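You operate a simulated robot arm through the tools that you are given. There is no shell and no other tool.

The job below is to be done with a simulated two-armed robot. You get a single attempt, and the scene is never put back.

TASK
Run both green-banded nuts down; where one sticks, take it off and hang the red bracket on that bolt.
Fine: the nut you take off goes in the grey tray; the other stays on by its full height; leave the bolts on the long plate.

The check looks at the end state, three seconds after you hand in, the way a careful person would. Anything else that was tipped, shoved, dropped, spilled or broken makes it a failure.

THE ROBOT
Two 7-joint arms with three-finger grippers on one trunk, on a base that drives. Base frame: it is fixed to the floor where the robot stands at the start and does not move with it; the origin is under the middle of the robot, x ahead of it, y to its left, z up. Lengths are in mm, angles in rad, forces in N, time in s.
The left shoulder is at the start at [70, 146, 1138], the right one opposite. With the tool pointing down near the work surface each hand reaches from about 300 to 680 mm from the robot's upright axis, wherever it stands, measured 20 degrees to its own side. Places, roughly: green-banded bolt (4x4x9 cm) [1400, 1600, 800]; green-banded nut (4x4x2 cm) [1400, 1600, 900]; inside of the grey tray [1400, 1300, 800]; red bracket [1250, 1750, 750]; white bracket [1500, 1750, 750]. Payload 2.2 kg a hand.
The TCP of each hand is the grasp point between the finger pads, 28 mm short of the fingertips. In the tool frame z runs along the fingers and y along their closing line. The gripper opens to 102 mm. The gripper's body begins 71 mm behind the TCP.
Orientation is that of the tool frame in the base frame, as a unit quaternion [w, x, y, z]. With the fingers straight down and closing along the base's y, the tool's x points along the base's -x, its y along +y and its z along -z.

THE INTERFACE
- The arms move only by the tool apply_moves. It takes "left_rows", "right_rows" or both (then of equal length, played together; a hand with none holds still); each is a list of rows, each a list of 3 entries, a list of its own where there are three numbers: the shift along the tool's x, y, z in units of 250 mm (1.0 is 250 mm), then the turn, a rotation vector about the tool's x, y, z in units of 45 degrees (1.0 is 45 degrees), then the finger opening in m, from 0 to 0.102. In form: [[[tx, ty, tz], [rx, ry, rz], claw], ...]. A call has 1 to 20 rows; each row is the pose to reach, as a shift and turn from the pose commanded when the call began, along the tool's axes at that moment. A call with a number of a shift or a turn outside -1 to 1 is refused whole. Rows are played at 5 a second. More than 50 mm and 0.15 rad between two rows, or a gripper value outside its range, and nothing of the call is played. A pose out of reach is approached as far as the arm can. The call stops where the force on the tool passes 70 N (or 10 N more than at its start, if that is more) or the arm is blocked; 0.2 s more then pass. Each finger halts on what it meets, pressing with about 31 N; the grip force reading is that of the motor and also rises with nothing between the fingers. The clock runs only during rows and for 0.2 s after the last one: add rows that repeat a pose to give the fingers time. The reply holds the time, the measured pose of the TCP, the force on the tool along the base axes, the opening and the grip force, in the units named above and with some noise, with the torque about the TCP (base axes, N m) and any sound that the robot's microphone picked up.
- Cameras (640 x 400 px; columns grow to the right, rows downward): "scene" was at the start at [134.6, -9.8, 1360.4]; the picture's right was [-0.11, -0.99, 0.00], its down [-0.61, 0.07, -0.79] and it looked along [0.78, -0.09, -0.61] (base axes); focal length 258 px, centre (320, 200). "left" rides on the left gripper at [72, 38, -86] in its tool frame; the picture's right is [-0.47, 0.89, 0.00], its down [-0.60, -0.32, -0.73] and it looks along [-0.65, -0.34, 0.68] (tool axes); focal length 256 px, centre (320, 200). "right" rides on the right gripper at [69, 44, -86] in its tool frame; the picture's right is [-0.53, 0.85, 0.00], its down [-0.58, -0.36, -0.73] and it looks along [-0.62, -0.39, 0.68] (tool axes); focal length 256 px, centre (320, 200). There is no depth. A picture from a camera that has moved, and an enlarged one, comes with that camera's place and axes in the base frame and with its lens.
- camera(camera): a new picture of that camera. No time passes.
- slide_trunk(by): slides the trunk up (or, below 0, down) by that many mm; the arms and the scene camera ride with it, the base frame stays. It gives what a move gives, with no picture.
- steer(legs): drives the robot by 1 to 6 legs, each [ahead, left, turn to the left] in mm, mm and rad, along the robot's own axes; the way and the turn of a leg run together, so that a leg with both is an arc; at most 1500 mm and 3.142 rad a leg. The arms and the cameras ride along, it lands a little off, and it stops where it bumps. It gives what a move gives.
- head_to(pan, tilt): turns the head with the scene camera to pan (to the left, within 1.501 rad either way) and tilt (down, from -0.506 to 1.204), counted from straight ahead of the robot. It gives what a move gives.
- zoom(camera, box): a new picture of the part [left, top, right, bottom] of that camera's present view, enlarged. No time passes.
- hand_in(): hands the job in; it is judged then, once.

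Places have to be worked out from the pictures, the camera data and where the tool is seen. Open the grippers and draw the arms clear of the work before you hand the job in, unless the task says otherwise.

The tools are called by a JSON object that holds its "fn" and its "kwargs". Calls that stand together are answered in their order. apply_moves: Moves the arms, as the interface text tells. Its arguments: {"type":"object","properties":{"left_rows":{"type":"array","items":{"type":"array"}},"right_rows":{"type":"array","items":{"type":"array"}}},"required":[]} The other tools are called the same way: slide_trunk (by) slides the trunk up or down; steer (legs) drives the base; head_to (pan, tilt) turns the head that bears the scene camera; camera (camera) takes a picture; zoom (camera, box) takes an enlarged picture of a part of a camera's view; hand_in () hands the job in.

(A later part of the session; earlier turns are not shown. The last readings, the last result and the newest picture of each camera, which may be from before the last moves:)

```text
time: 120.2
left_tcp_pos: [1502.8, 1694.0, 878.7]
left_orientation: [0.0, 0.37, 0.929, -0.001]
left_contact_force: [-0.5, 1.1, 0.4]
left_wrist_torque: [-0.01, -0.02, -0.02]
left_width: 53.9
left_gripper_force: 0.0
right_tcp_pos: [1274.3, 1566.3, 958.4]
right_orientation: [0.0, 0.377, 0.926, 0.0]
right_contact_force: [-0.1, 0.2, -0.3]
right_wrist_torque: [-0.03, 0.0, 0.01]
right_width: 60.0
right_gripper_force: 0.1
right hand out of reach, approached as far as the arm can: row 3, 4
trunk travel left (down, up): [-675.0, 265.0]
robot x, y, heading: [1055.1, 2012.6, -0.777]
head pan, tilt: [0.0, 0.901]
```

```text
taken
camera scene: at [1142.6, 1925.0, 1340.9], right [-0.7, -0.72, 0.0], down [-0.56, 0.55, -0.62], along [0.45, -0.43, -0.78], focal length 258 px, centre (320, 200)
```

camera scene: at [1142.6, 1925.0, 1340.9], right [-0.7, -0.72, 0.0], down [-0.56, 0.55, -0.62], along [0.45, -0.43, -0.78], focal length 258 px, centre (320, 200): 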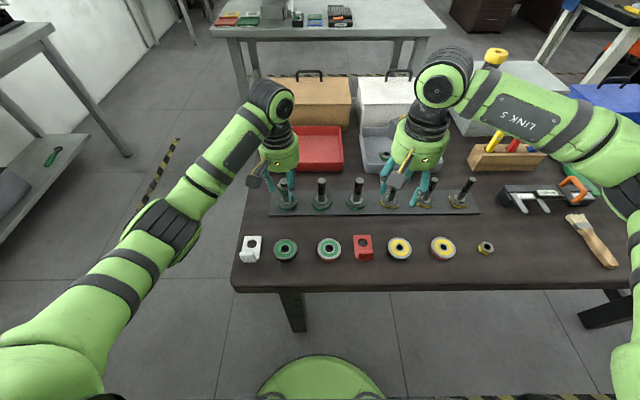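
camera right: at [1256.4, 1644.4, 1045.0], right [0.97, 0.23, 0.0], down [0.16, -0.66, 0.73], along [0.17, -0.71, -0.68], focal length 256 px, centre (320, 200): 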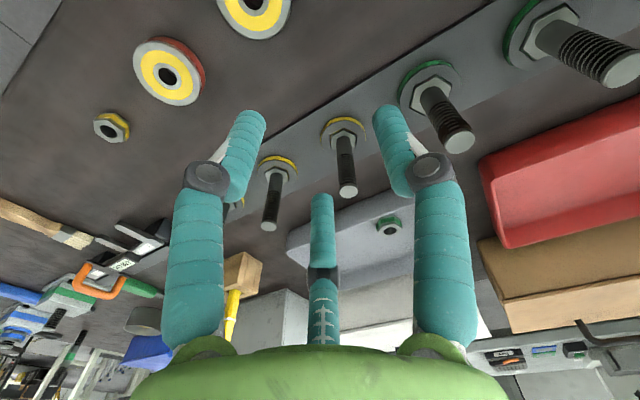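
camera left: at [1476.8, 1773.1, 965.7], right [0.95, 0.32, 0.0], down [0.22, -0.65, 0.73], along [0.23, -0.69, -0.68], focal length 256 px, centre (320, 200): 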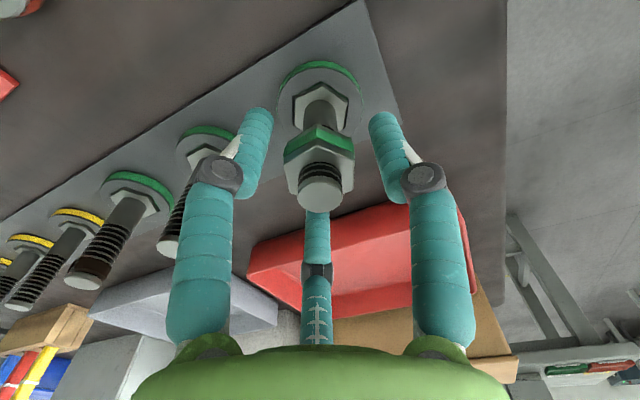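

The red bracket lies flat with its hole toward the bolts (hole ≈F 423, right 101) and its upright tab at the robot side (≈F 387). I bring the right hand above the tab for a close look while the left runs another cycle on nut 6.

{"fn": "apply_moves", "kwargs": {"left_rows": [[[0, 0, 0], [0, 0, -0.167], 0.054], [[0, 0, 0], [0, 0, -0.333], 0.054], [[0, 0, 0], [0, 0, -0.5], 0.054], [[0, 0, 0], [0, 0, -0.665], 0.054], [[0, 0, 0], [0, 0, -0.665], 0.02], [[0, 0, 0], [0, 0, -0.665], 0.02], [[0, 0, 0.001], [0, 0, -0.475], 0.02], [[0, 0, 0.002], [0, 0, -0.285], 0.02], [[0, 0, 0.003], [0, 0, -0.095], 0.02], [[0, 0, 0.004], [0, 0, 0.095], 0.02], [[0, 0, 0.006], [0, 0, 0.285], 0.02], [[0, 0, 0.007], [0, 0, 0.475], 0.02], [[0, 0, 0.008], [0, 0, 0.665], 0.02], [[0, 0, 0.008], [0, 0, 0.665], 0.054], [[0, 0, 0.008], [0, 0, 0.5], 0.054], [[0, 0, 0.008], [0, 0, 0.333], 0.054], [[0, 0, 0.008], [0, 0, 0.167], 0.054], [[0, 0, 0.008], [0, 0, 0], 0.054], [[0, 0, 0.008], [0, 0, 0], 0.054]], "right_rows": [[[0.03, 0.02, 0], [0, 0, 0], 0.06], [[0.08, 0.05, 0], [0, 0, 0], 0.06], [[0.13, 0.09, 0], [0, 0, 0], 0.06], [[0.18, 0.13, 0], [0, 0, 0], 0.06], [[0.23, 0.17, 0], [0, 0, 0], 0.06], [[0.28, 0.22, 0], [0, 0, 0], 0.06], [[0.324, 0.26, 0], [0, 0, 0], 0.06], [[0.324, 0.26, 0], [0, 0, 0], 0.06], [[0.324, 0.26, 0], [0, 0, 0], 0.06], [[0.324, 0.26, 0], [0, 0, 0], 0.06], [[0.324, 0.26, 0], [0, 0, 0], 0.06], [[0.324, 0.26, 0], [0, 0, 0], 0.06], [[0.324, 0.26, 0], [0, 0, 0], 0.06], [[0.324, 0.26, 0], [0, 0, 0], 0.06], [[0.324, 0.26, 0], [0, 0, 0], 0.06], [[0.324, 0.26, 0], [0, 0, 0], 0.06], [[0.324, 0.26, 0], [0, 0, 0], 0.06], [[0.324, 0.26, 0], [0, 0, 0], 0.06], [[0.324, 0.26, 0], [0, 0, 0], 0.06]]}}

{"fn": "camera", "kwargs": {"camera": "right"}}

{"fn": "zoom", "kwargs": {"camera": "left", "box": [260, 50, 380, 220]}}

{"fn": "zoom", "kwargs": {"camera": "scene", "box": [260, 150, 420, 280]}}

```text
time: 124.2
left_tcp_pos: [1503.0, 1695.2, 877.8]
left_orientation: [0.001, 0.371, 0.929, 0.0]
left_contact_force: [-0.1, 0.1, -0.1]
left_wrist_torque: [-0.05, -0.02, 0.0]
left_width: 54.0
left_gripper_force: 0.0
right_tcp_pos: [1262.2, 1665.4, 956.8]
right_orientation: [0.001, 0.376, 0.927, 0.0]
right_contact_force: [0.1, 0.3, -0.6]
right_wrist_torque: [0.03, 0.02, 0.05]
right_width: 60.2
right_gripper_force: 0.0
trunk travel left (down, up): [-675.0, 265.0]
robot x, y, heading: [1052.0, 2011.7, -0.768]
head pan, tilt: [0.0, 0.901]
```

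```text
taken
camera right: at [1243.6, 1745.4, 1043.7], right [0.97, 0.23, 0.0], down [0.16, -0.66, 0.73], along [0.17, -0.71, -0.68], focal length 256 px, centre (320, 200)
```

right: 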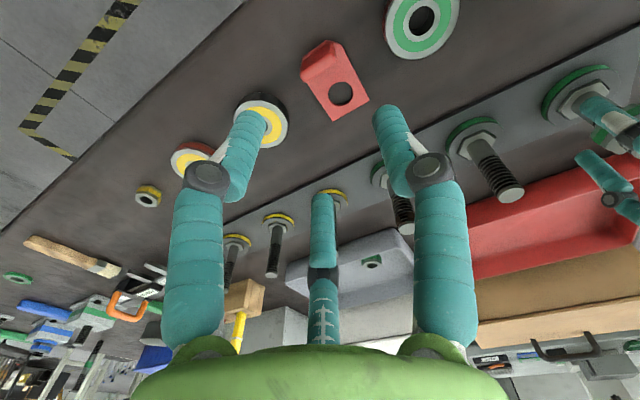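

```text
2.35 times, centred on (320, 135) of left
camera zoom: at [1477.5, 1773.2, 962.9], right [0.95, 0.32, 0.0], down [0.22, -0.65, 0.73], along [0.24, -0.69, -0.68], focal length 602 px, centre (320, 353)
```

zoom: 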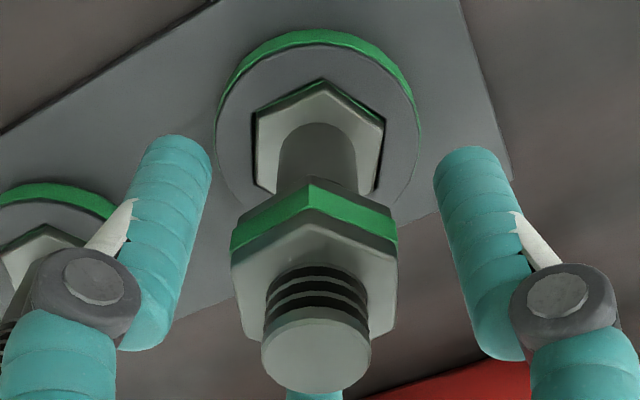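

```text
3.08 times, centred on (340, 215) of scene
camera zoom: at [1142.6, 1925.0, 1340.9], right [-0.7, -0.72, 0.0], down [-0.56, 0.55, -0.62], along [0.45, -0.43, -0.78], focal length 795 px, centre (258, 154)
```

zoom: 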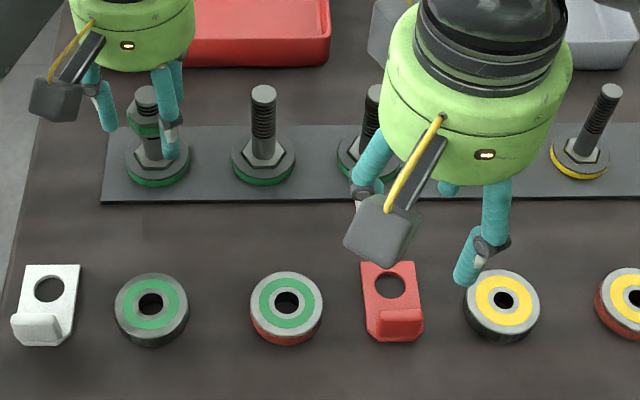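

Nut 6 has ~10 mm of bolt showing above it and hardly any thread left below: nearly fully run down. The hole of the bracket is at F≈424, right≈100; I enlarge the right camera's view of the tab.

{"fn": "zoom", "kwargs": {"camera": "right", "box": [270, 20, 398, 130]}}

{"fn": "zoom", "kwargs": {"camera": "scene", "box": [336, 225, 400, 270]}}

```text
3.64 times, centred on (334, 75) of right
camera zoom: at [1243.6, 1745.4, 1043.7], right [0.97, 0.23, 0.0], down [0.16, -0.66, 0.73], along [0.17, -0.71, -0.68], focal length 931 px, centre (269, 654)
```

zoom: 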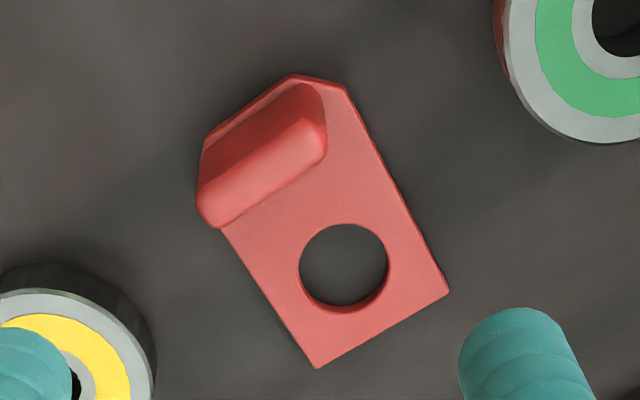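

```text
8.89 times, centred on (368, 248) of scene
camera zoom: at [1142.6, 1925.0, 1340.9], right [-0.7, -0.72, 0.0], down [-0.56, 0.55, -0.62], along [0.45, -0.43, -0.78], focal length 2295 px, centre (-107, -222)
```

zoom: 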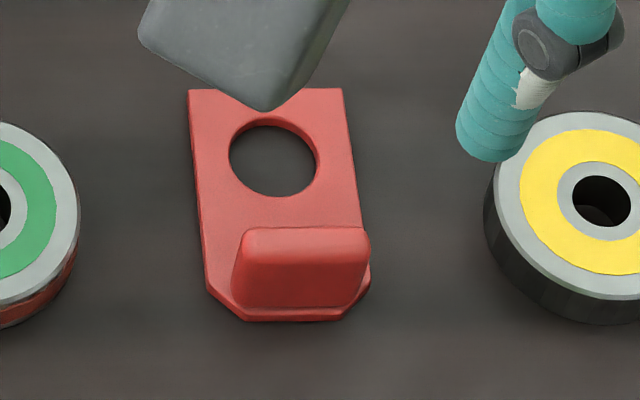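

The tab's top centre is at tool offset (+5, +1.4) mm, about 30 mm wide; gripping it across its width with tool-y as is works, with ≥14 mm to the neighbouring rings. I descend the right hand around the tab (fingertips just above the plate) and turn nut 6 once more, ending gripped to read its torque.

{"fn": "apply_moves", "kwargs": {"left_rows": [[[0, 0, 0], [0, 0, -0.167], 0.054], [[0, 0, 0], [0, 0, -0.333], 0.054], [[0, 0, 0], [0, 0, -0.5], 0.054], [[0, 0, 0], [0, 0, -0.665], 0.054], [[0, 0, 0], [0, 0, -0.665], 0.02], [[0, 0, 0], [0, 0, -0.665], 0.02], [[0, 0, 0.001], [0, 0, -0.475], 0.02], [[0, 0, 0.002], [0, 0, -0.285], 0.02], [[0, 0, 0.003], [0, 0, -0.095], 0.02], [[0, 0, 0.004], [0, 0, 0.095], 0.02], [[0, 0, 0.006], [0, 0, 0.285], 0.02], [[0, 0, 0.007], [0, 0, 0.475], 0.02], [[0, 0, 0.008], [0, 0, 0.665], 0.02], [[0, 0, 0.008], [0, 0, 0.665], 0.02]], "right_rows": [[[0.01, 0.003, 0], [0, 0, 0], 0.05], [[0.02, 0.0056, 0.05], [0, 0, 0], 0.05], [[0.02, 0.0056, 0.12], [0, 0, 0], 0.05], [[0.02, 0.0056, 0.19], [0, 0, 0], 0.05], [[0.02, 0.0056, 0.26], [0, 0, 0], 0.05], [[0.02, 0.0056, 0.32], [0, 0, 0], 0.05], [[0.02, 0.0056, 0.37], [0, 0, 0], 0.05], [[0.02, 0.0056, 0.4], [0, 0, 0], 0.05], [[0.02, 0.0056, 0.42], [0, 0, 0], 0.05], [[0.02, 0.0056, 0.44], [0, 0, 0], 0.05], [[0.02, 0.0056, 0.455], [0, 0, 0], 0.05], [[0.02, 0.0056, 0.47], [0, 0, 0], 0.05], [[0.02, 0.0056, 0.47], [0, 0, 0], 0.05], [[0.02, 0.0056, 0.47], [0, 0, 0], 0.05]]}}

{"fn": "camera", "kwargs": {"camera": "right"}}

{"fn": "zoom", "kwargs": {"camera": "left", "box": [260, 50, 380, 220]}}

{"fn": "zoom", "kwargs": {"camera": "scene", "box": [260, 150, 420, 280]}}

```text
time: 127.2
left_tcp_pos: [1501.9, 1695.3, 877.4]
left_orientation: [0.0, 0.6, 0.8, 0.0]
left_contact_force: [-7.3, 7.1, -4.3]
left_wrist_torque: [0.43, 0.42, 0.03]
left_width: 31.3
left_gripper_force: 30.5
right_tcp_pos: [1259.6, 1672.2, 843.4]
right_orientation: [0.0, 0.377, 0.926, 0.0]
right_contact_force: [0.3, -0.5, 0.3]
right_wrist_torque: [-0.01, -0.02, 0.0]
right_width: 50.2
right_gripper_force: 0.1
trunk travel left (down, up): [-675.0, 265.0]
robot x, y, heading: [1054.1, 2014.5, -0.775]
head pan, tilt: [0.0, 0.901]
```

```text
taken
camera right: at [1241.2, 1750.5, 927.4], right [0.97, 0.23, 0.0], down [0.16, -0.66, 0.73], along [0.17, -0.71, -0.68], focal length 256 px, centre (320, 200)
```

right: 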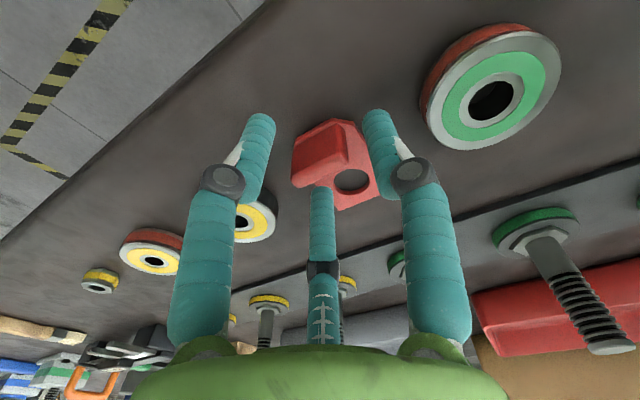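

```text
2.35 times, centred on (320, 135) of left
camera zoom: at [1518.9, 1776.3, 961.9], right [0.98, -0.2, 0.0], down [-0.13, -0.67, 0.73], along [-0.15, -0.72, -0.68], focal length 602 px, centre (320, 353)
```

zoom: 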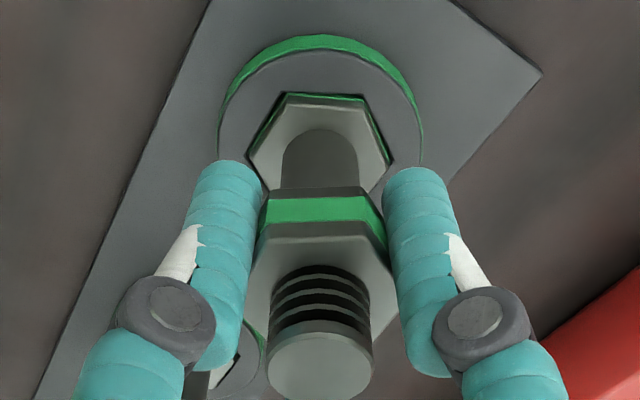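

```text
3.08 times, centred on (340, 215) of scene
camera zoom: at [1141.8, 1925.9, 1341.0], right [-0.7, -0.72, 0.0], down [-0.56, 0.55, -0.62], along [0.45, -0.43, -0.78], focal length 795 px, centre (258, 154)
```

zoom: 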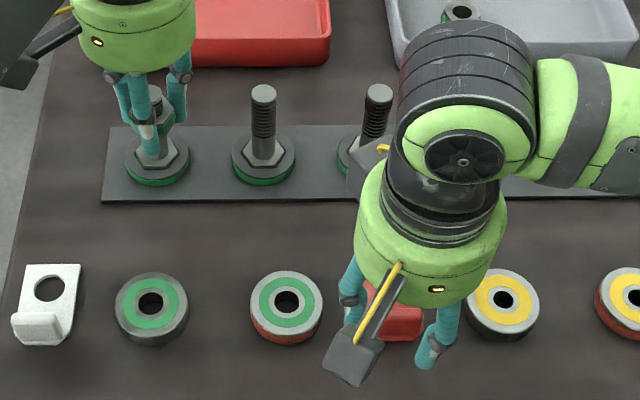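

Nut 6 still turns freely (torque ≈0). The right hand straddles the tab; I lower 10 mm more and close on it while the left releases and returns to mid-angle.

{"fn": "apply_moves", "kwargs": {"left_rows": [[[0, 0, 0], [0, 0, 0], 0.054], [[0, 0, 0], [0, 0, -0.167], 0.054], [[0, 0, 0], [0, 0, -0.333], 0.054], [[0, 0, 0], [0, 0, -0.5], 0.054], [[0, 0, 0], [0, 0, -0.665], 0.054], [[0, 0, 0], [0, 0, -0.665], 0.054], [[0, 0, 0], [0, 0, -0.665], 0.054], [[0, 0, 0], [0, 0, -0.665], 0.054]], "right_rows": [[[0, 0, 0.01], [0, 0, 0], 0.05], [[0, 0, 0.02], [0, 0, 0], 0.05], [[0, 0, 0.03], [0, 0, 0], 0.05], [[0, 0, 0.04], [0, 0, 0], 0.05], [[0, 0, 0.04], [0, 0, 0], 0.05], [[0, 0, 0.04], [0, 0, 0], 0.015], [[0, 0, 0.04], [0, 0, 0], 0.015], [[0, 0, 0.04], [0, 0, 0], 0.015]]}}

{"fn": "camera", "kwargs": {"camera": "right"}}

{"fn": "zoom", "kwargs": {"camera": "right", "box": [256, 90, 384, 210]}}

{"fn": "zoom", "kwargs": {"camera": "scene", "box": [300, 200, 428, 280]}}

```text
time: 129.1
left_tcp_pos: [1503.0, 1694.2, 877.0]
left_orientation: [0.0, 0.372, 0.928, -0.002]
left_contact_force: [-0.4, 0.1, 0.6]
left_wrist_torque: [0.01, -0.02, 0.01]
left_width: 54.1
left_gripper_force: 0.1
right_tcp_pos: [1261.5, 1673.1, 833.1]
right_orientation: [0.002, 0.376, 0.927, 0.0]
right_contact_force: [2.6, 0.2, 21.5]
right_wrist_torque: [0.11, -0.09, 0.01]
right_width: 16.2
right_gripper_force: 28.5
trunk travel left (down, up): [-675.0, 265.0]
robot x, y, heading: [1054.8, 2012.2, -0.77]
head pan, tilt: [0.0, 0.901]
```

```text
taken
camera right: at [1242.9, 1751.4, 918.0], right [0.97, 0.23, 0.0], down [0.16, -0.66, 0.73], along [0.17, -0.71, -0.68], focal length 256 px, centre (320, 200)
```

right: 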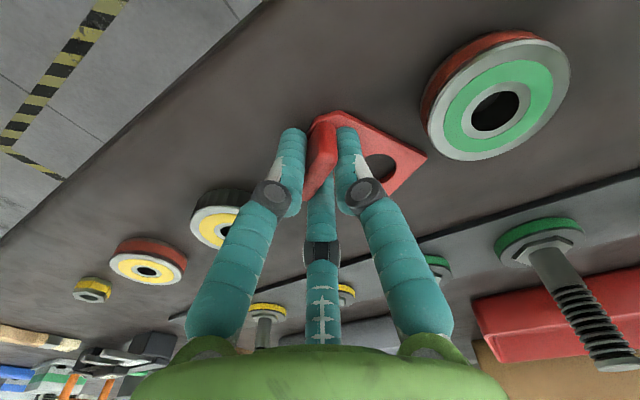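

```text
3.33 times, centred on (320, 150) of right
camera zoom: at [1242.9, 1751.4, 918.0], right [0.97, 0.23, 0.0], down [0.16, -0.66, 0.73], along [0.17, -0.71, -0.68], focal length 853 px, centre (320, 367)
```

zoom: 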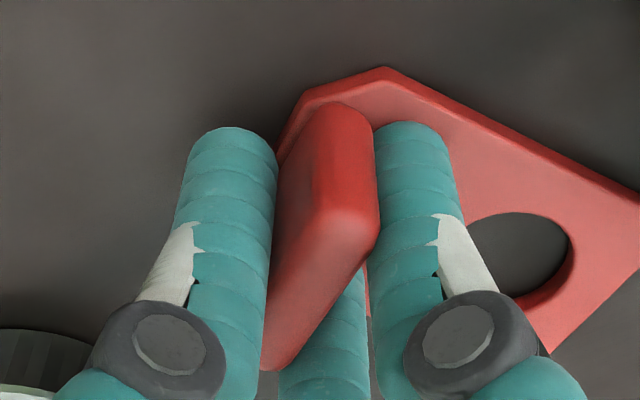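

```text
5.00 times, centred on (364, 240) of scene
camera zoom: at [1141.7, 1927.2, 1341.3], right [-0.7, -0.72, 0.0], down [-0.56, 0.55, -0.62], along [0.45, -0.43, -0.78], focal length 1291 px, centre (100, 0)
```

zoom: 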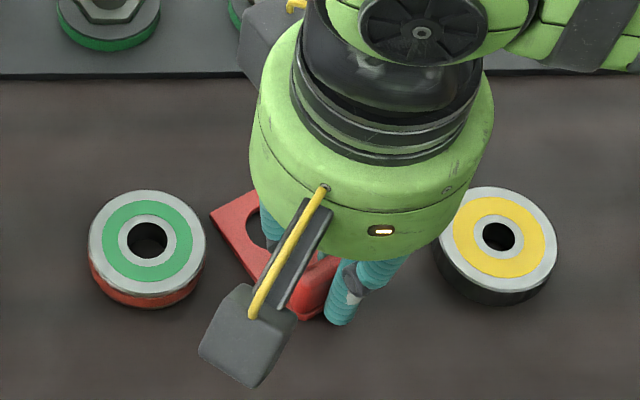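

The bracket swivelled as the fingers closed (width 16 mm, fingertips pressing on its plate), so this grip is poor. I raise slightly, open, and back off upward to see how it lies now.

{"fn": "apply_moves", "kwargs": {"right_rows": [[[0, 0, -0.008], [0, 0, 0], 0.02], [[0, 0, -0.008], [0, 0, 0], 0.03], [[0, 0, -0.008], [0, 0, 0], 0.045], [[0, 0, -0.008], [0, 0, 0], 0.056], [[0, 0, -0.04], [0, 0, 0], 0.056], [[0, 0, -0.12], [0, 0, 0], 0.056], [[0, 0, -0.24], [0, 0, 0], 0.056], [[0, 0, -0.36], [0, 0, 0], 0.056], [[0.1, 0, -0.45], [0, 0, 0], 0.056], [[0.2, 0, -0.45], [0, 0, 0], 0.056], [[0.2, 0, -0.45], [0, 0, 0], 0.056]]}}

{"fn": "camera", "kwargs": {"camera": "right"}}

{"fn": "zoom", "kwargs": {"camera": "scene", "box": [300, 200, 428, 280]}}

```text
time: 131.4
left_tcp_pos: [1504.6, 1694.0, 875.6]
left_orientation: [-0.001, 0.371, 0.929, 0.0]
left_contact_force: [-0.1, 0.0, 0.1]
left_wrist_torque: [0.0, -0.01, 0.0]
left_width: 54.4
left_gripper_force: 0.1
right_tcp_pos: [1224.2, 1704.5, 942.5]
right_orientation: [0.0, 0.376, 0.927, 0.0]
right_contact_force: [0.1, -0.2, 0.1]
right_wrist_torque: [-0.02, 0.01, -0.02]
right_width: 55.8
right_gripper_force: 0.0
trunk travel left (down, up): [-675.0, 265.0]
robot x, y, heading: [1056.4, 2012.0, -0.769]
head pan, tilt: [0.0, 0.901]
```

```text
taken
camera right: at [1205.7, 1783.0, 1028.7], right [0.97, 0.23, 0.0], down [0.16, -0.66, 0.73], along [0.17, -0.71, -0.68], focal length 256 px, centre (320, 200)
```

right: 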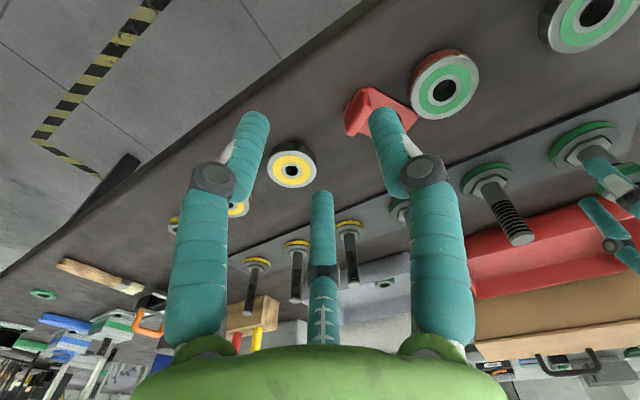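

```text
5.00 times, centred on (364, 240) of scene
camera zoom: at [1142.9, 1924.8, 1340.9], right [-0.7, -0.72, 0.0], down [-0.56, 0.55, -0.62], along [0.45, -0.43, -0.78], focal length 1291 px, centre (100, 0)
```

zoom: 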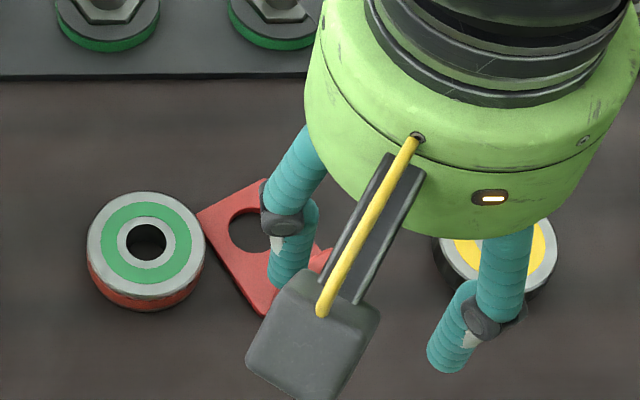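

The bracket now lies skewed with its hole toward the green-red ring. I move the right hand aside to get an unobstructed scene view.

{"fn": "apply_moves", "kwargs": {"right_rows": [[[0, -0.1, -0.05], [0, 0, 0], 0.056], [[0, -0.25, -0.1], [0, 0, 0], 0.056], [[0, -0.4, -0.1], [0, 0, 0], 0.056], [[0, -0.5, -0.1], [0, 0, 0], 0.056], [[0, -0.5, -0.1], [0, 0, 0], 0.056]]}}

{"fn": "zoom", "kwargs": {"camera": "scene", "box": [300, 210, 412, 280]}}

{"fn": "camera", "kwargs": {"camera": "right"}}

```text
time: 132.7
left_tcp_pos: [1504.2, 1694.7, 877.5]
left_orientation: [0.0, 0.371, 0.929, 0.0]
left_contact_force: [-0.1, -0.1, -0.2]
left_wrist_torque: [-0.01, 0.0, 0.01]
left_width: 53.8
left_gripper_force: 0.1
right_tcp_pos: [1140.5, 1615.4, 967.3]
right_orientation: [0.0, 0.376, 0.927, 0.0]
right_contact_force: [0.2, -1.0, -0.4]
right_wrist_torque: [0.0, 0.01, 0.0]
right_width: 56.2
right_gripper_force: 0.1
trunk travel left (down, up): [-675.0, 265.0]
robot x, y, heading: [1054.7, 2014.6, -0.771]
head pan, tilt: [0.0, 0.901]
```

```text
5.71 times, centred on (356, 245) of scene
camera zoom: at [1143.2, 1925.2, 1340.9], right [-0.7, -0.72, 0.0], down [-0.56, 0.55, -0.62], along [0.44, -0.43, -0.78], focal length 1476 px, centre (114, -57)
```

zoom: 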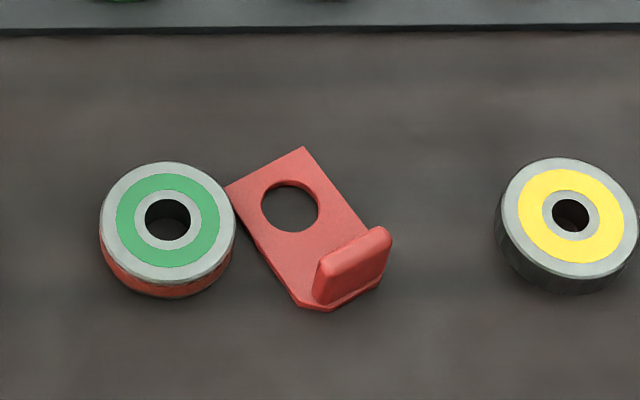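

```text
taken
camera right: at [1121.4, 1693.9, 1054.2], right [0.97, 0.23, 0.0], down [0.16, -0.66, 0.73], along [0.17, -0.71, -0.68], focal length 256 px, centre (320, 200)
```

right: 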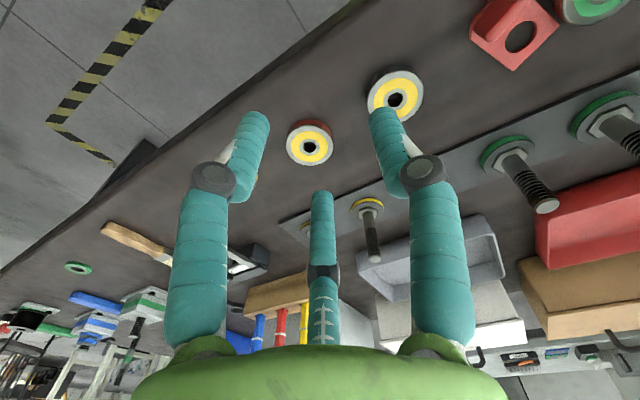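

The bracket is rotated ≈29° (hole ≈F 413/right 72, tab ≈F 380/right 90), 7 mm clear of the ring, which has not moved. I'll grip the tab across its thickness, so I turn the right hand clockwise toward 61° while moving above the tab.

{"fn": "apply_moves", "kwargs": {"right_rows": [[[-0.028, 0.089, 0], [0, 0, 0.167], 0.05], [[-0.056, 0.178, 0], [0, 0, 0.333], 0.05], [[-0.084, 0.267, 0], [0, 0, 0.5], 0.05], [[-0.112, 0.356, 0], [0, 0, 0.667], 0.05], [[-0.14, 0.444, 0], [0, 0, 0.833], 0.05], [[-0.167, 0.532, 0], [0, 0, 1.0], 0.05], [[-0.167, 0.532, 0], [0, 0, 1.0], 0.05]]}}

{"fn": "apply_moves", "kwargs": {"right_rows": [[[0, 0, 0], [0, 0, 0.12], 0.04], [[0, 0, 0], [0, 0, 0.24], 0.04], [[0, 0, 0], [0, 0, 0.362], 0.04], [[0, 0, 0], [0, 0, 0.362], 0.04]]}}

{"fn": "camera", "kwargs": {"camera": "right"}}

{"fn": "camera", "kwargs": {"camera": "scene"}}

```text
time: 134.2
left_tcp_pos: [1502.7, 1694.7, 877.0]
left_orientation: [0.0, 0.372, 0.928, 0.0]
left_contact_force: [-0.1, -0.1, -0.4]
left_wrist_torque: [-0.02, -0.03, 0.0]
left_width: 54.1
left_gripper_force: 0.1
right_tcp_pos: [1257.5, 1682.5, 965.7]
right_orientation: [0.001, 0.703, 0.712, 0.0]
right_contact_force: [0.3, -0.5, 0.0]
right_wrist_torque: [0.0, -0.03, 0.0]
right_width: 50.1
right_gripper_force: 0.1
trunk travel left (down, up): [-675.0, 265.0]
robot x, y, heading: [1058.1, 2013.7, -0.771]
head pan, tilt: [0.0, 0.901]
```

```text
time: 135.2
left_tcp_pos: [1504.1, 1694.7, 878.1]
left_orientation: [0.0, 0.371, 0.929, 0.0]
left_contact_force: [0.5, -0.3, 0.2]
left_wrist_torque: [-0.02, 0.02, 0.02]
left_width: 54.0
left_gripper_force: 0.0
right_tcp_pos: [1260.4, 1684.3, 966.9]
right_orientation: [0.0, 0.796, 0.605, 0.001]
right_contact_force: [0.6, -0.4, 0.0]
right_wrist_torque: [0.01, -0.03, 0.01]
right_width: 40.1
right_gripper_force: 0.1
trunk travel left (down, up): [-675.0, 265.0]
robot x, y, heading: [1054.0, 2012.3, -0.765]
head pan, tilt: [0.0, 0.901]
```

```text
taken
camera right: at [1320.6, 1737.9, 1054.0], right [0.67, -0.74, 0.0], down [-0.51, -0.46, 0.73], along [-0.54, -0.49, -0.68], focal length 256 px, centre (320, 200)
```

right: 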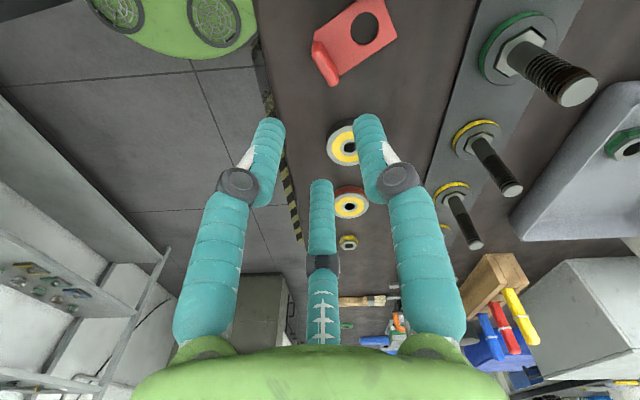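

```text
taken
camera scene: at [1142.5, 1925.0, 1340.9], right [-0.7, -0.72, 0.0], down [-0.56, 0.55, -0.62], along [0.45, -0.43, -0.78], focal length 258 px, centre (320, 200)
```

scene: 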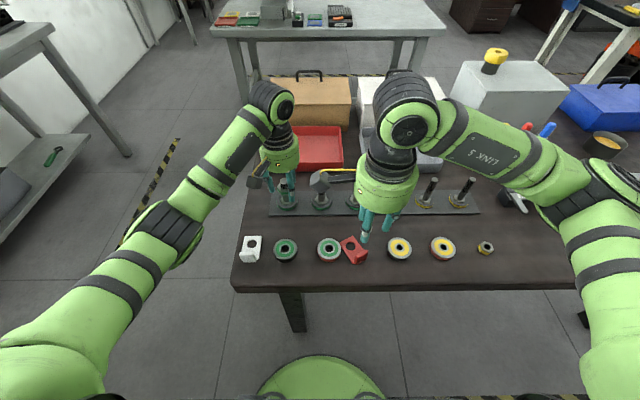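

The closing line now matches the bracket's long axis. I enlarge the right camera's view of the bracket to centre on the tab.

{"fn": "zoom", "kwargs": {"camera": "right", "box": [296, 0, 408, 100]}}

```text
4.00 times, centred on (352, 50) of right
camera zoom: at [1320.6, 1737.9, 1054.0], right [0.67, -0.74, 0.0], down [-0.51, -0.46, 0.73], along [-0.54, -0.49, -0.68], focal length 1024 px, centre (192, 800)
```

zoom: 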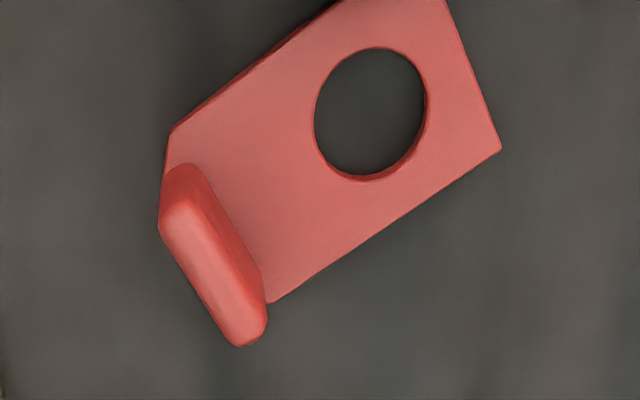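

The tab centre is at tool offset (−1.5, +4.5) mm and about 4° off square, the hole ≈40 mm beyond it along the closing line. I correct these, descend so the tips stay ~7 mm above the plate, and check.

{"fn": "apply_moves", "kwargs": {"right_rows": [[[-0.003, 0.009, 0], [0, 0, 0.045], 0.04], [[-0.006, 0.018, 0.03], [0, 0, 0.09], 0.04], [[-0.006, 0.018, 0.1], [0, 0, 0.09], 0.04], [[-0.006, 0.018, 0.18], [0, 0, 0.09], 0.04], [[-0.006, 0.018, 0.26], [0, 0, 0.09], 0.04], [[-0.006, 0.018, 0.34], [0, 0, 0.09], 0.04], [[-0.006, 0.018, 0.4], [0, 0, 0.09], 0.04], [[-0.006, 0.018, 0.44], [0, 0, 0.09], 0.04], [[-0.006, 0.018, 0.47], [0, 0, 0.09], 0.04], [[-0.006, 0.018, 0.49], [0, 0, 0.09], 0.04], [[-0.006, 0.018, 0.505], [0, 0, 0.09], 0.04], [[-0.006, 0.018, 0.505], [0, 0, 0.09], 0.04]]}}

{"fn": "camera", "kwargs": {"camera": "right"}}

{"fn": "zoom", "kwargs": {"camera": "right", "box": [256, 90, 384, 210]}}

{"fn": "zoom", "kwargs": {"camera": "scene", "box": [300, 200, 428, 280]}}

```text
time: 137.8
left_tcp_pos: [1504.4, 1694.8, 877.3]
left_orientation: [0.0, 0.372, 0.928, 0.0]
left_contact_force: [0.2, 0.0, -0.4]
left_wrist_torque: [0.02, 0.01, 0.01]
left_width: 54.0
left_gripper_force: 0.1
right_tcp_pos: [1263.1, 1681.8, 841.9]
right_orientation: [0.0, 0.817, 0.576, 0.0]
right_contact_force: [0.7, 0.3, -0.6]
right_wrist_torque: [0.04, -0.05, 0.0]
right_width: 40.1
right_gripper_force: 0.1
trunk travel left (down, up): [-675.0, 265.0]
robot x, y, heading: [1053.0, 2014.5, -0.77]
head pan, tilt: [0.0, 0.901]
```

```text
taken
camera right: at [1328.2, 1731.4, 928.9], right [0.62, -0.79, 0.0], down [-0.54, -0.42, 0.73], along [-0.57, -0.45, -0.68], focal length 256 px, centre (320, 200)
```

right: 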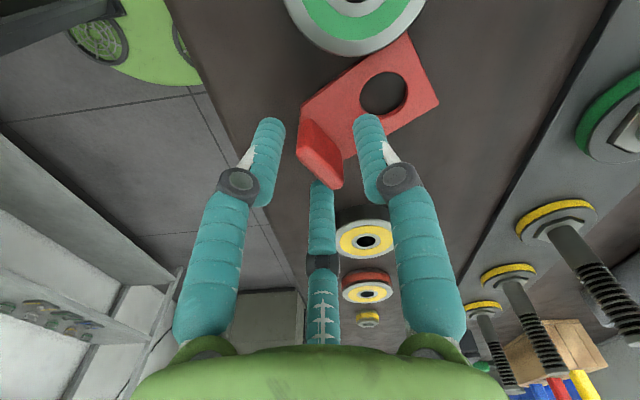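

```text
3.33 times, centred on (320, 150) of right
camera zoom: at [1328.2, 1731.4, 928.9], right [0.62, -0.79, 0.0], down [-0.54, -0.42, 0.73], along [-0.57, -0.45, -0.68], focal length 853 px, centre (320, 367)
```

zoom: 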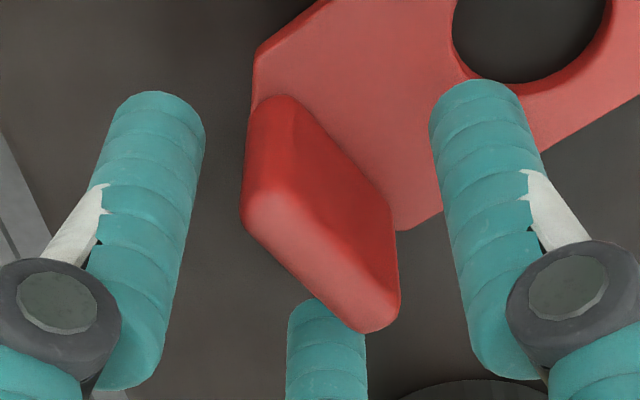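

```text
5.00 times, centred on (364, 240) of scene
camera zoom: at [1142.6, 1925.0, 1340.9], right [-0.7, -0.72, 0.0], down [-0.56, 0.55, -0.62], along [0.45, -0.43, -0.78], focal length 1291 px, centre (100, 0)
```

zoom: 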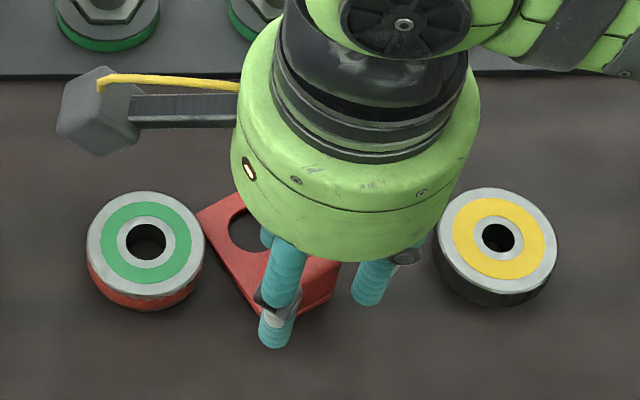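

The tab sits centred between the fingers with its faces square to the closing line. I close on it.

{"fn": "apply_moves", "kwargs": {"right_rows": [[[0, 0, 0], [0, 0, 0], 0.025], [[0, 0, 0], [0, 0, 0], 0.015], [[0, 0, 0], [0, 0, 0], 0.003], [[0, 0, 0], [0, 0, 0], 0.003], [[0, 0, 0], [0, 0, 0], 0.003]]}}

{"fn": "camera", "kwargs": {"camera": "right"}}

{"fn": "zoom", "kwargs": {"camera": "scene", "box": [300, 200, 428, 280]}}

```text
time: 139.1
left_tcp_pos: [1504.2, 1693.1, 876.5]
left_orientation: [-0.001, 0.372, 0.928, 0.0]
left_contact_force: [1.1, -0.5, 0.3]
left_wrist_torque: [0.01, -0.03, -0.03]
left_width: 54.0
left_gripper_force: 0.0
right_tcp_pos: [1264.6, 1681.5, 842.7]
right_orientation: [0.001, 0.817, 0.577, 0.001]
right_contact_force: [0.1, 0.3, -0.1]
right_wrist_torque: [0.01, -0.01, 0.04]
right_width: 15.2
right_gripper_force: 30.4
trunk travel left (down, up): [-675.0, 265.0]
robot x, y, heading: [1053.0, 2012.8, -0.77]
head pan, tilt: [0.0, 0.901]
```

```text
taken
camera right: at [1328.2, 1731.6, 929.1], right [0.62, -0.79, 0.0], down [-0.54, -0.42, 0.73], along [-0.57, -0.45, -0.68], focal length 256 px, centre (320, 200)
```

right: 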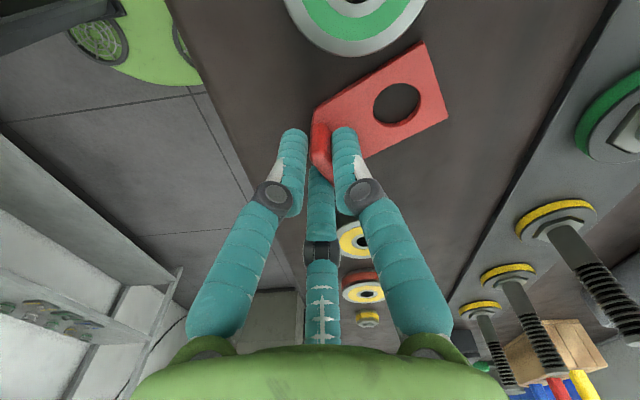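

```text
5.00 times, centred on (364, 240) of scene
camera zoom: at [1142.6, 1925.0, 1340.9], right [-0.7, -0.72, 0.0], down [-0.56, 0.55, -0.62], along [0.45, -0.43, -0.78], focal length 1291 px, centre (100, 0)
```

zoom: 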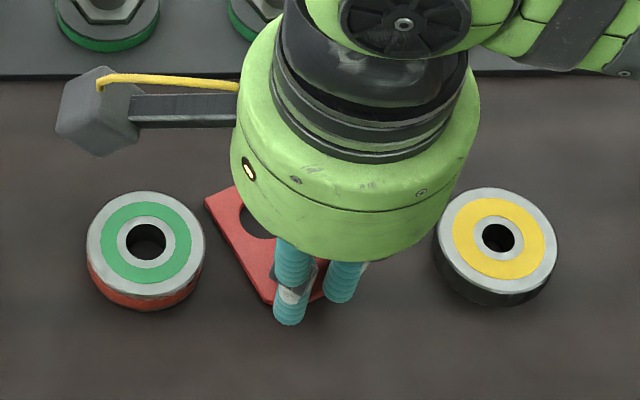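

The closing hand nudged the tab until it lay between the two front fingers with the third finger at its end – evidently the hand really grips with three fingers; the width is 15 mm. I lift gently 15 mm to see whether this grip holds the bracket level.

{"fn": "apply_moves", "kwargs": {"right_rows": [[[0, 0, -0.012], [0, 0, 0], 0.003], [[0, 0, -0.024], [0, 0, 0], 0.003], [[0, 0, -0.036], [0, 0, 0], 0.003], [[0, 0, -0.048], [0, 0, 0], 0.003], [[0, 0, -0.06], [0, 0, 0], 0.003], [[0, 0, -0.06], [0, 0, 0], 0.003]]}}

{"fn": "camera", "kwargs": {"camera": "right"}}

{"fn": "zoom", "kwargs": {"camera": "scene", "box": [300, 200, 428, 280]}}

{"fn": "camera", "kwargs": {"camera": "left"}}

```text
time: 140.4
left_tcp_pos: [1502.7, 1693.7, 876.4]
left_orientation: [0.0, 0.371, 0.929, 0.0]
left_contact_force: [-0.3, 0.1, 0.0]
left_wrist_torque: [0.01, -0.01, 0.01]
left_width: 53.9
left_gripper_force: 0.1
right_tcp_pos: [1264.1, 1681.4, 857.9]
right_orientation: [0.001, 0.817, 0.577, 0.001]
right_contact_force: [0.0, 1.1, 0.7]
right_wrist_torque: [0.0, -0.02, 0.01]
right_width: 15.1
right_gripper_force: 30.8
trunk travel left (down, up): [-675.0, 265.0]
robot x, y, heading: [1054.2, 2012.7, -0.768]
head pan, tilt: [0.0, 0.901]
```

```text
taken
camera right: at [1329.3, 1730.9, 943.9], right [0.62, -0.79, 0.0], down [-0.54, -0.42, 0.73], along [-0.57, -0.45, -0.68], focal length 256 px, centre (320, 200)
```

right: 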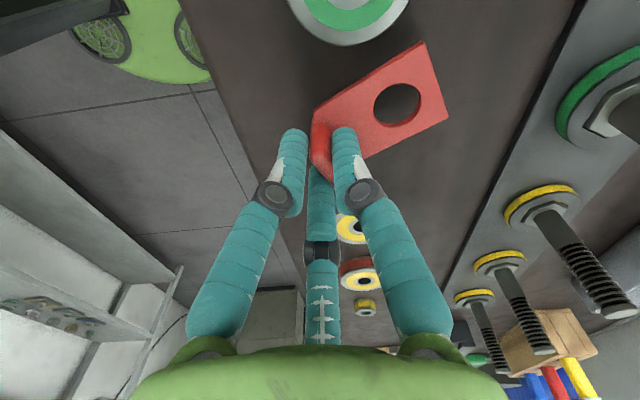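

```text
5.00 times, centred on (364, 240) of scene
camera zoom: at [1142.6, 1925.0, 1340.9], right [-0.7, -0.72, 0.0], down [-0.56, 0.55, -0.62], along [0.45, -0.43, -0.78], focal length 1291 px, centre (100, 0)
```

zoom: 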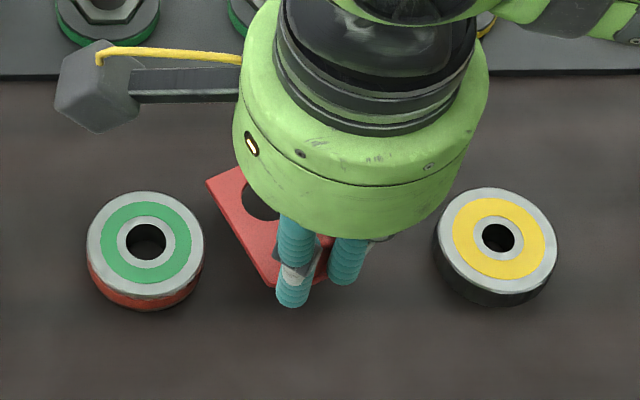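

```text
taken
camera left: at [1478.0, 1772.2, 962.0], right [0.95, 0.32, 0.0], down [0.22, -0.65, 0.73], along [0.23, -0.69, -0.68], focal length 256 px, centre (320, 200)
```

left: 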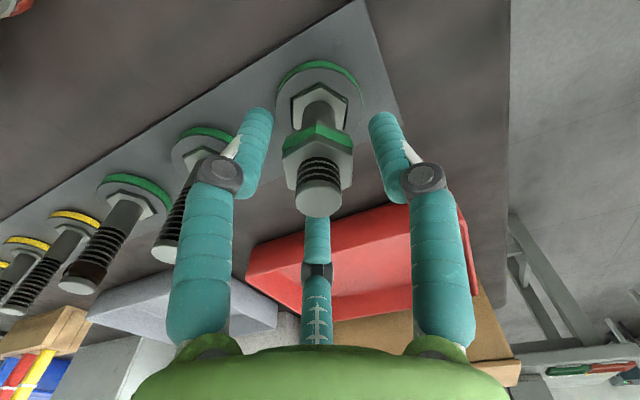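

The bracket lifts level and steady. I raise it to z≈960 while turning nut 6 another 60° and ending gripped to read its torque.

{"fn": "apply_moves", "kwargs": {"left_rows": [[[0, 0, 0], [0, 0, -0.167], 0.054], [[0, 0, 0], [0, 0, -0.333], 0.054], [[0, 0, 0], [0, 0, -0.5], 0.054], [[0, 0, 0], [0, 0, -0.665], 0.054], [[0, 0, 0], [0, 0, -0.665], 0.02], [[0, 0, 0], [0, 0, -0.665], 0.02], [[0, 0, 0.001], [0, 0, -0.475], 0.02], [[0, 0, 0.002], [0, 0, -0.285], 0.02], [[0, 0, 0.003], [0, 0, -0.095], 0.02], [[0, 0, 0.004], [0, 0, 0.095], 0.02], [[0, 0, 0.006], [0, 0, 0.285], 0.02], [[0, 0, 0.007], [0, 0, 0.475], 0.02], [[0, 0, 0.008], [0, 0, 0.665], 0.02], [[0, 0, 0.008], [0, 0, 0.665], 0.02]], "right_rows": [[[0, 0, -0.03], [0, 0, 0], 0.003], [[0, 0, -0.06], [0, 0, 0], 0.003], [[0, 0, -0.09], [0, 0, 0], 0.003], [[0, 0, -0.12], [0, 0, 0], 0.003], [[0, 0, -0.16], [0, 0, 0], 0.003], [[0, 0, -0.2], [0, 0, 0], 0.003], [[0, 0, -0.24], [0, 0, 0], 0.003], [[0, 0, -0.28], [0, 0, 0], 0.003], [[0, 0, -0.32], [0, 0, 0], 0.003], [[0, 0, -0.36], [0, 0, 0], 0.003], [[0, 0, -0.4], [0, 0, 0], 0.003], [[0, 0, -0.41], [0, 0, 0], 0.003], [[0, 0, -0.41], [0, 0, 0], 0.003], [[0, 0, -0.41], [0, 0, 0], 0.003]]}}

{"fn": "camera", "kwargs": {"camera": "right"}}

{"fn": "zoom", "kwargs": {"camera": "left", "box": [260, 50, 380, 220]}}

```text
time: 143.4
left_tcp_pos: [1502.5, 1695.0, 873.6]
left_orientation: [-0.001, 0.6, 0.8, 0.001]
left_contact_force: [-6.2, 9.7, -5.9]
left_wrist_torque: [0.58, 0.37, 0.04]
left_width: 30.8
left_gripper_force: 30.6
right_tcp_pos: [1265.0, 1681.2, 958.9]
right_orientation: [0.001, 0.817, 0.577, 0.0]
right_contact_force: [0.0, 0.3, -0.4]
right_wrist_torque: [0.04, 0.01, 0.01]
right_width: 15.1
right_gripper_force: 31.1
trunk travel left (down, up): [-675.0, 265.0]
robot x, y, heading: [1049.7, 2014.2, -0.771]
head pan, tilt: [0.0, 0.901]
```

```text
taken
camera right: at [1329.5, 1730.9, 1046.1], right [0.62, -0.79, 0.0], down [-0.54, -0.42, 0.73], along [-0.57, -0.45, -0.68], focal length 256 px, centre (320, 200)
```

right: 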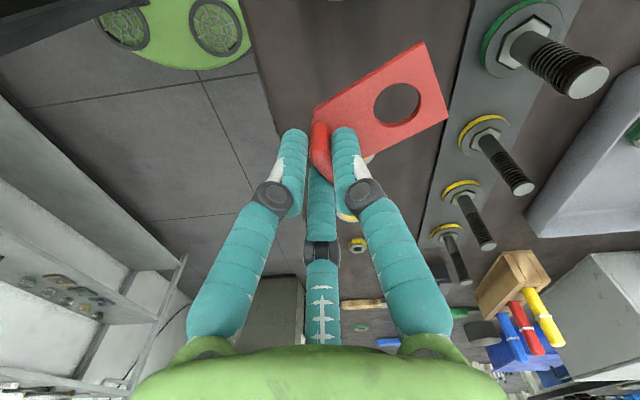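

```text
2.35 times, centred on (320, 135) of left
camera zoom: at [1519.1, 1775.9, 959.4], right [0.98, -0.2, 0.0], down [-0.13, -0.67, 0.73], along [-0.15, -0.72, -0.68], focal length 602 px, centre (320, 353)
```

zoom: 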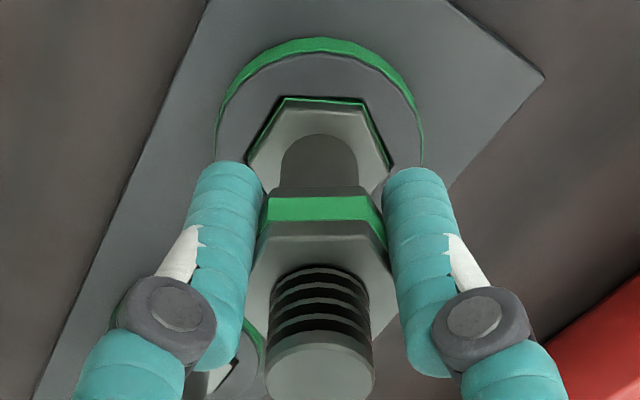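

Nut 6 still turns freely with ~13 mm of bolt above it. I release and raise the left hand out of the way, while moving the bracket level over bolt 4.

{"fn": "apply_moves", "kwargs": {"left_rows": [[[0, 0, 0], [0, 0, 0], 0.06], [[0, 0, 0], [0, 0, 0], 0.06], [[0, 0, -0.12], [0, 0, 0], 0.06], [[0, 0, -0.26], [0, 0, 0], 0.06], [[0, 0, -0.4], [0, 0, -0.16], 0.06], [[0, 0.03, -0.5], [0, 0, -0.33], 0.06], [[0.05, 0.1, -0.55], [0, 0, -0.5], 0.06], [[0.1, 0.18, -0.55], [0, 0, -0.665], 0.06], [[0.13, 0.25, -0.55], [0, 0, -0.665], 0.06], [[0.13, 0.25, -0.55], [0, 0, -0.665], 0.06], [[0.13, 0.25, -0.55], [0, 0, -0.665], 0.06], [[0.13, 0.25, -0.55], [0, 0, -0.665], 0.06]], "right_rows": [[[0, 0, 0], [0, 0, 0], 0.003], [[0, 0, 0], [0, 0, 0], 0.003], [[0, 0, 0], [0, 0, 0], 0.003], [[0, 0, 0], [0, 0, 0], 0.003], [[-0.03, 0.045, 0], [0, 0, 0], 0.003], [[-0.07, 0.1, 0], [0, 0, 0], 0.003], [[-0.11, 0.165, 0], [0, 0, 0], 0.003], [[-0.15, 0.225, 0], [0, 0, 0], 0.003], [[-0.19, 0.285, 0], [0, 0, 0], 0.003], [[-0.23, 0.345, 0], [0, 0, 0], 0.003], [[-0.272, 0.406, 0], [0, 0, 0], 0.003], [[-0.272, 0.406, 0], [0, 0, 0], 0.003]]}}

{"fn": "camera", "kwargs": {"camera": "right"}}

{"fn": "zoom", "kwargs": {"camera": "right", "box": [310, 0, 470, 160]}}

{"fn": "camera", "kwargs": {"camera": "scene"}}

{"fn": "camera", "kwargs": {"camera": "left"}}

```text
time: 146.1
left_tcp_pos: [1552.6, 1743.6, 1009.8]
left_orientation: [0.0, 0.371, 0.929, 0.0]
left_contact_force: [-0.2, 0.5, 0.3]
left_wrist_torque: [0.02, 0.01, 0.03]
left_width: 60.0
left_gripper_force: 0.0
right_tcp_pos: [1335.7, 1581.9, 958.4]
right_orientation: [0.001, 0.817, 0.577, 0.001]
right_contact_force: [-0.1, -0.5, -0.3]
right_wrist_torque: [0.01, 0.0, 0.0]
right_width: 15.0
right_gripper_force: 31.3
trunk travel left (down, up): [-675.0, 265.0]
robot x, y, heading: [1055.6, 2016.0, -0.776]
head pan, tilt: [0.0, 0.901]
```

```text
taken
camera right: at [1400.8, 1630.5, 1045.2], right [0.62, -0.79, 0.0], down [-0.54, -0.42, 0.73], along [-0.57, -0.45, -0.68], focal length 256 px, centre (320, 200)
```

right: 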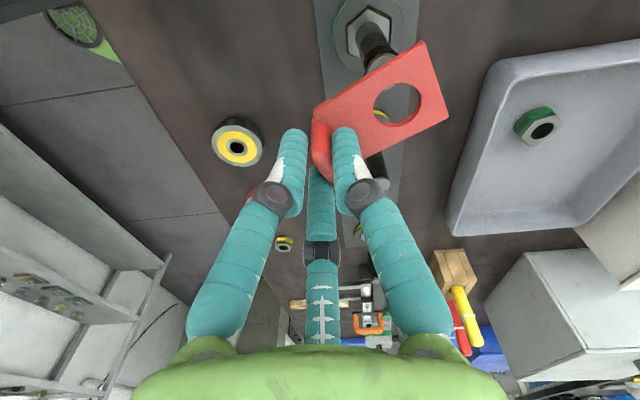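

```text
2.50 times, centred on (390, 80) of right
camera zoom: at [1400.8, 1630.5, 1045.2], right [0.62, -0.79, 0.0], down [-0.54, -0.42, 0.73], along [-0.57, -0.45, -0.68], focal length 640 px, centre (145, 500)
```

zoom: 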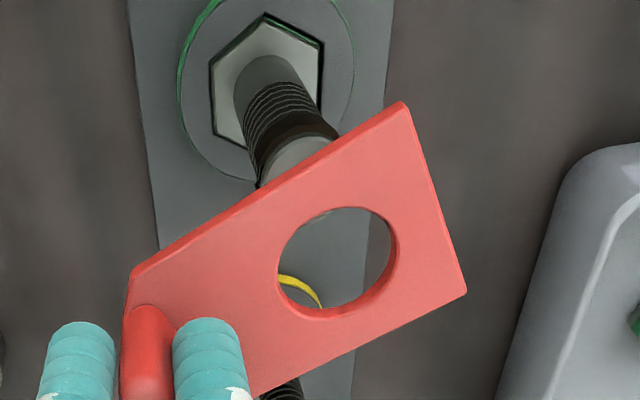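

```text
taken
camera scene: at [1142.3, 1925.2, 1340.9], right [-0.7, -0.72, 0.0], down [-0.56, 0.55, -0.62], along [0.45, -0.43, -0.78], focal length 258 px, centre (320, 200)
```

scene: 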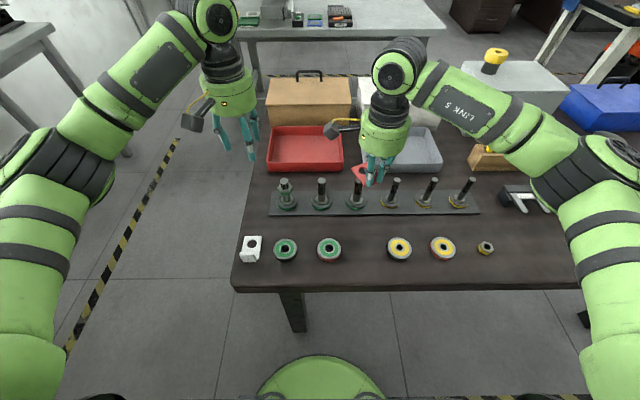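

```text
taken
camera left: at [1527.0, 1820.9, 1095.3], right [0.95, 0.32, 0.0], down [0.22, -0.65, 0.73], along [0.23, -0.69, -0.68], focal length 256 px, centre (320, 200)
```

left: 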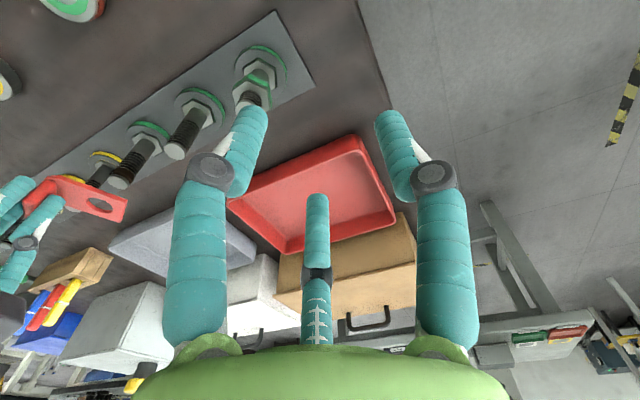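

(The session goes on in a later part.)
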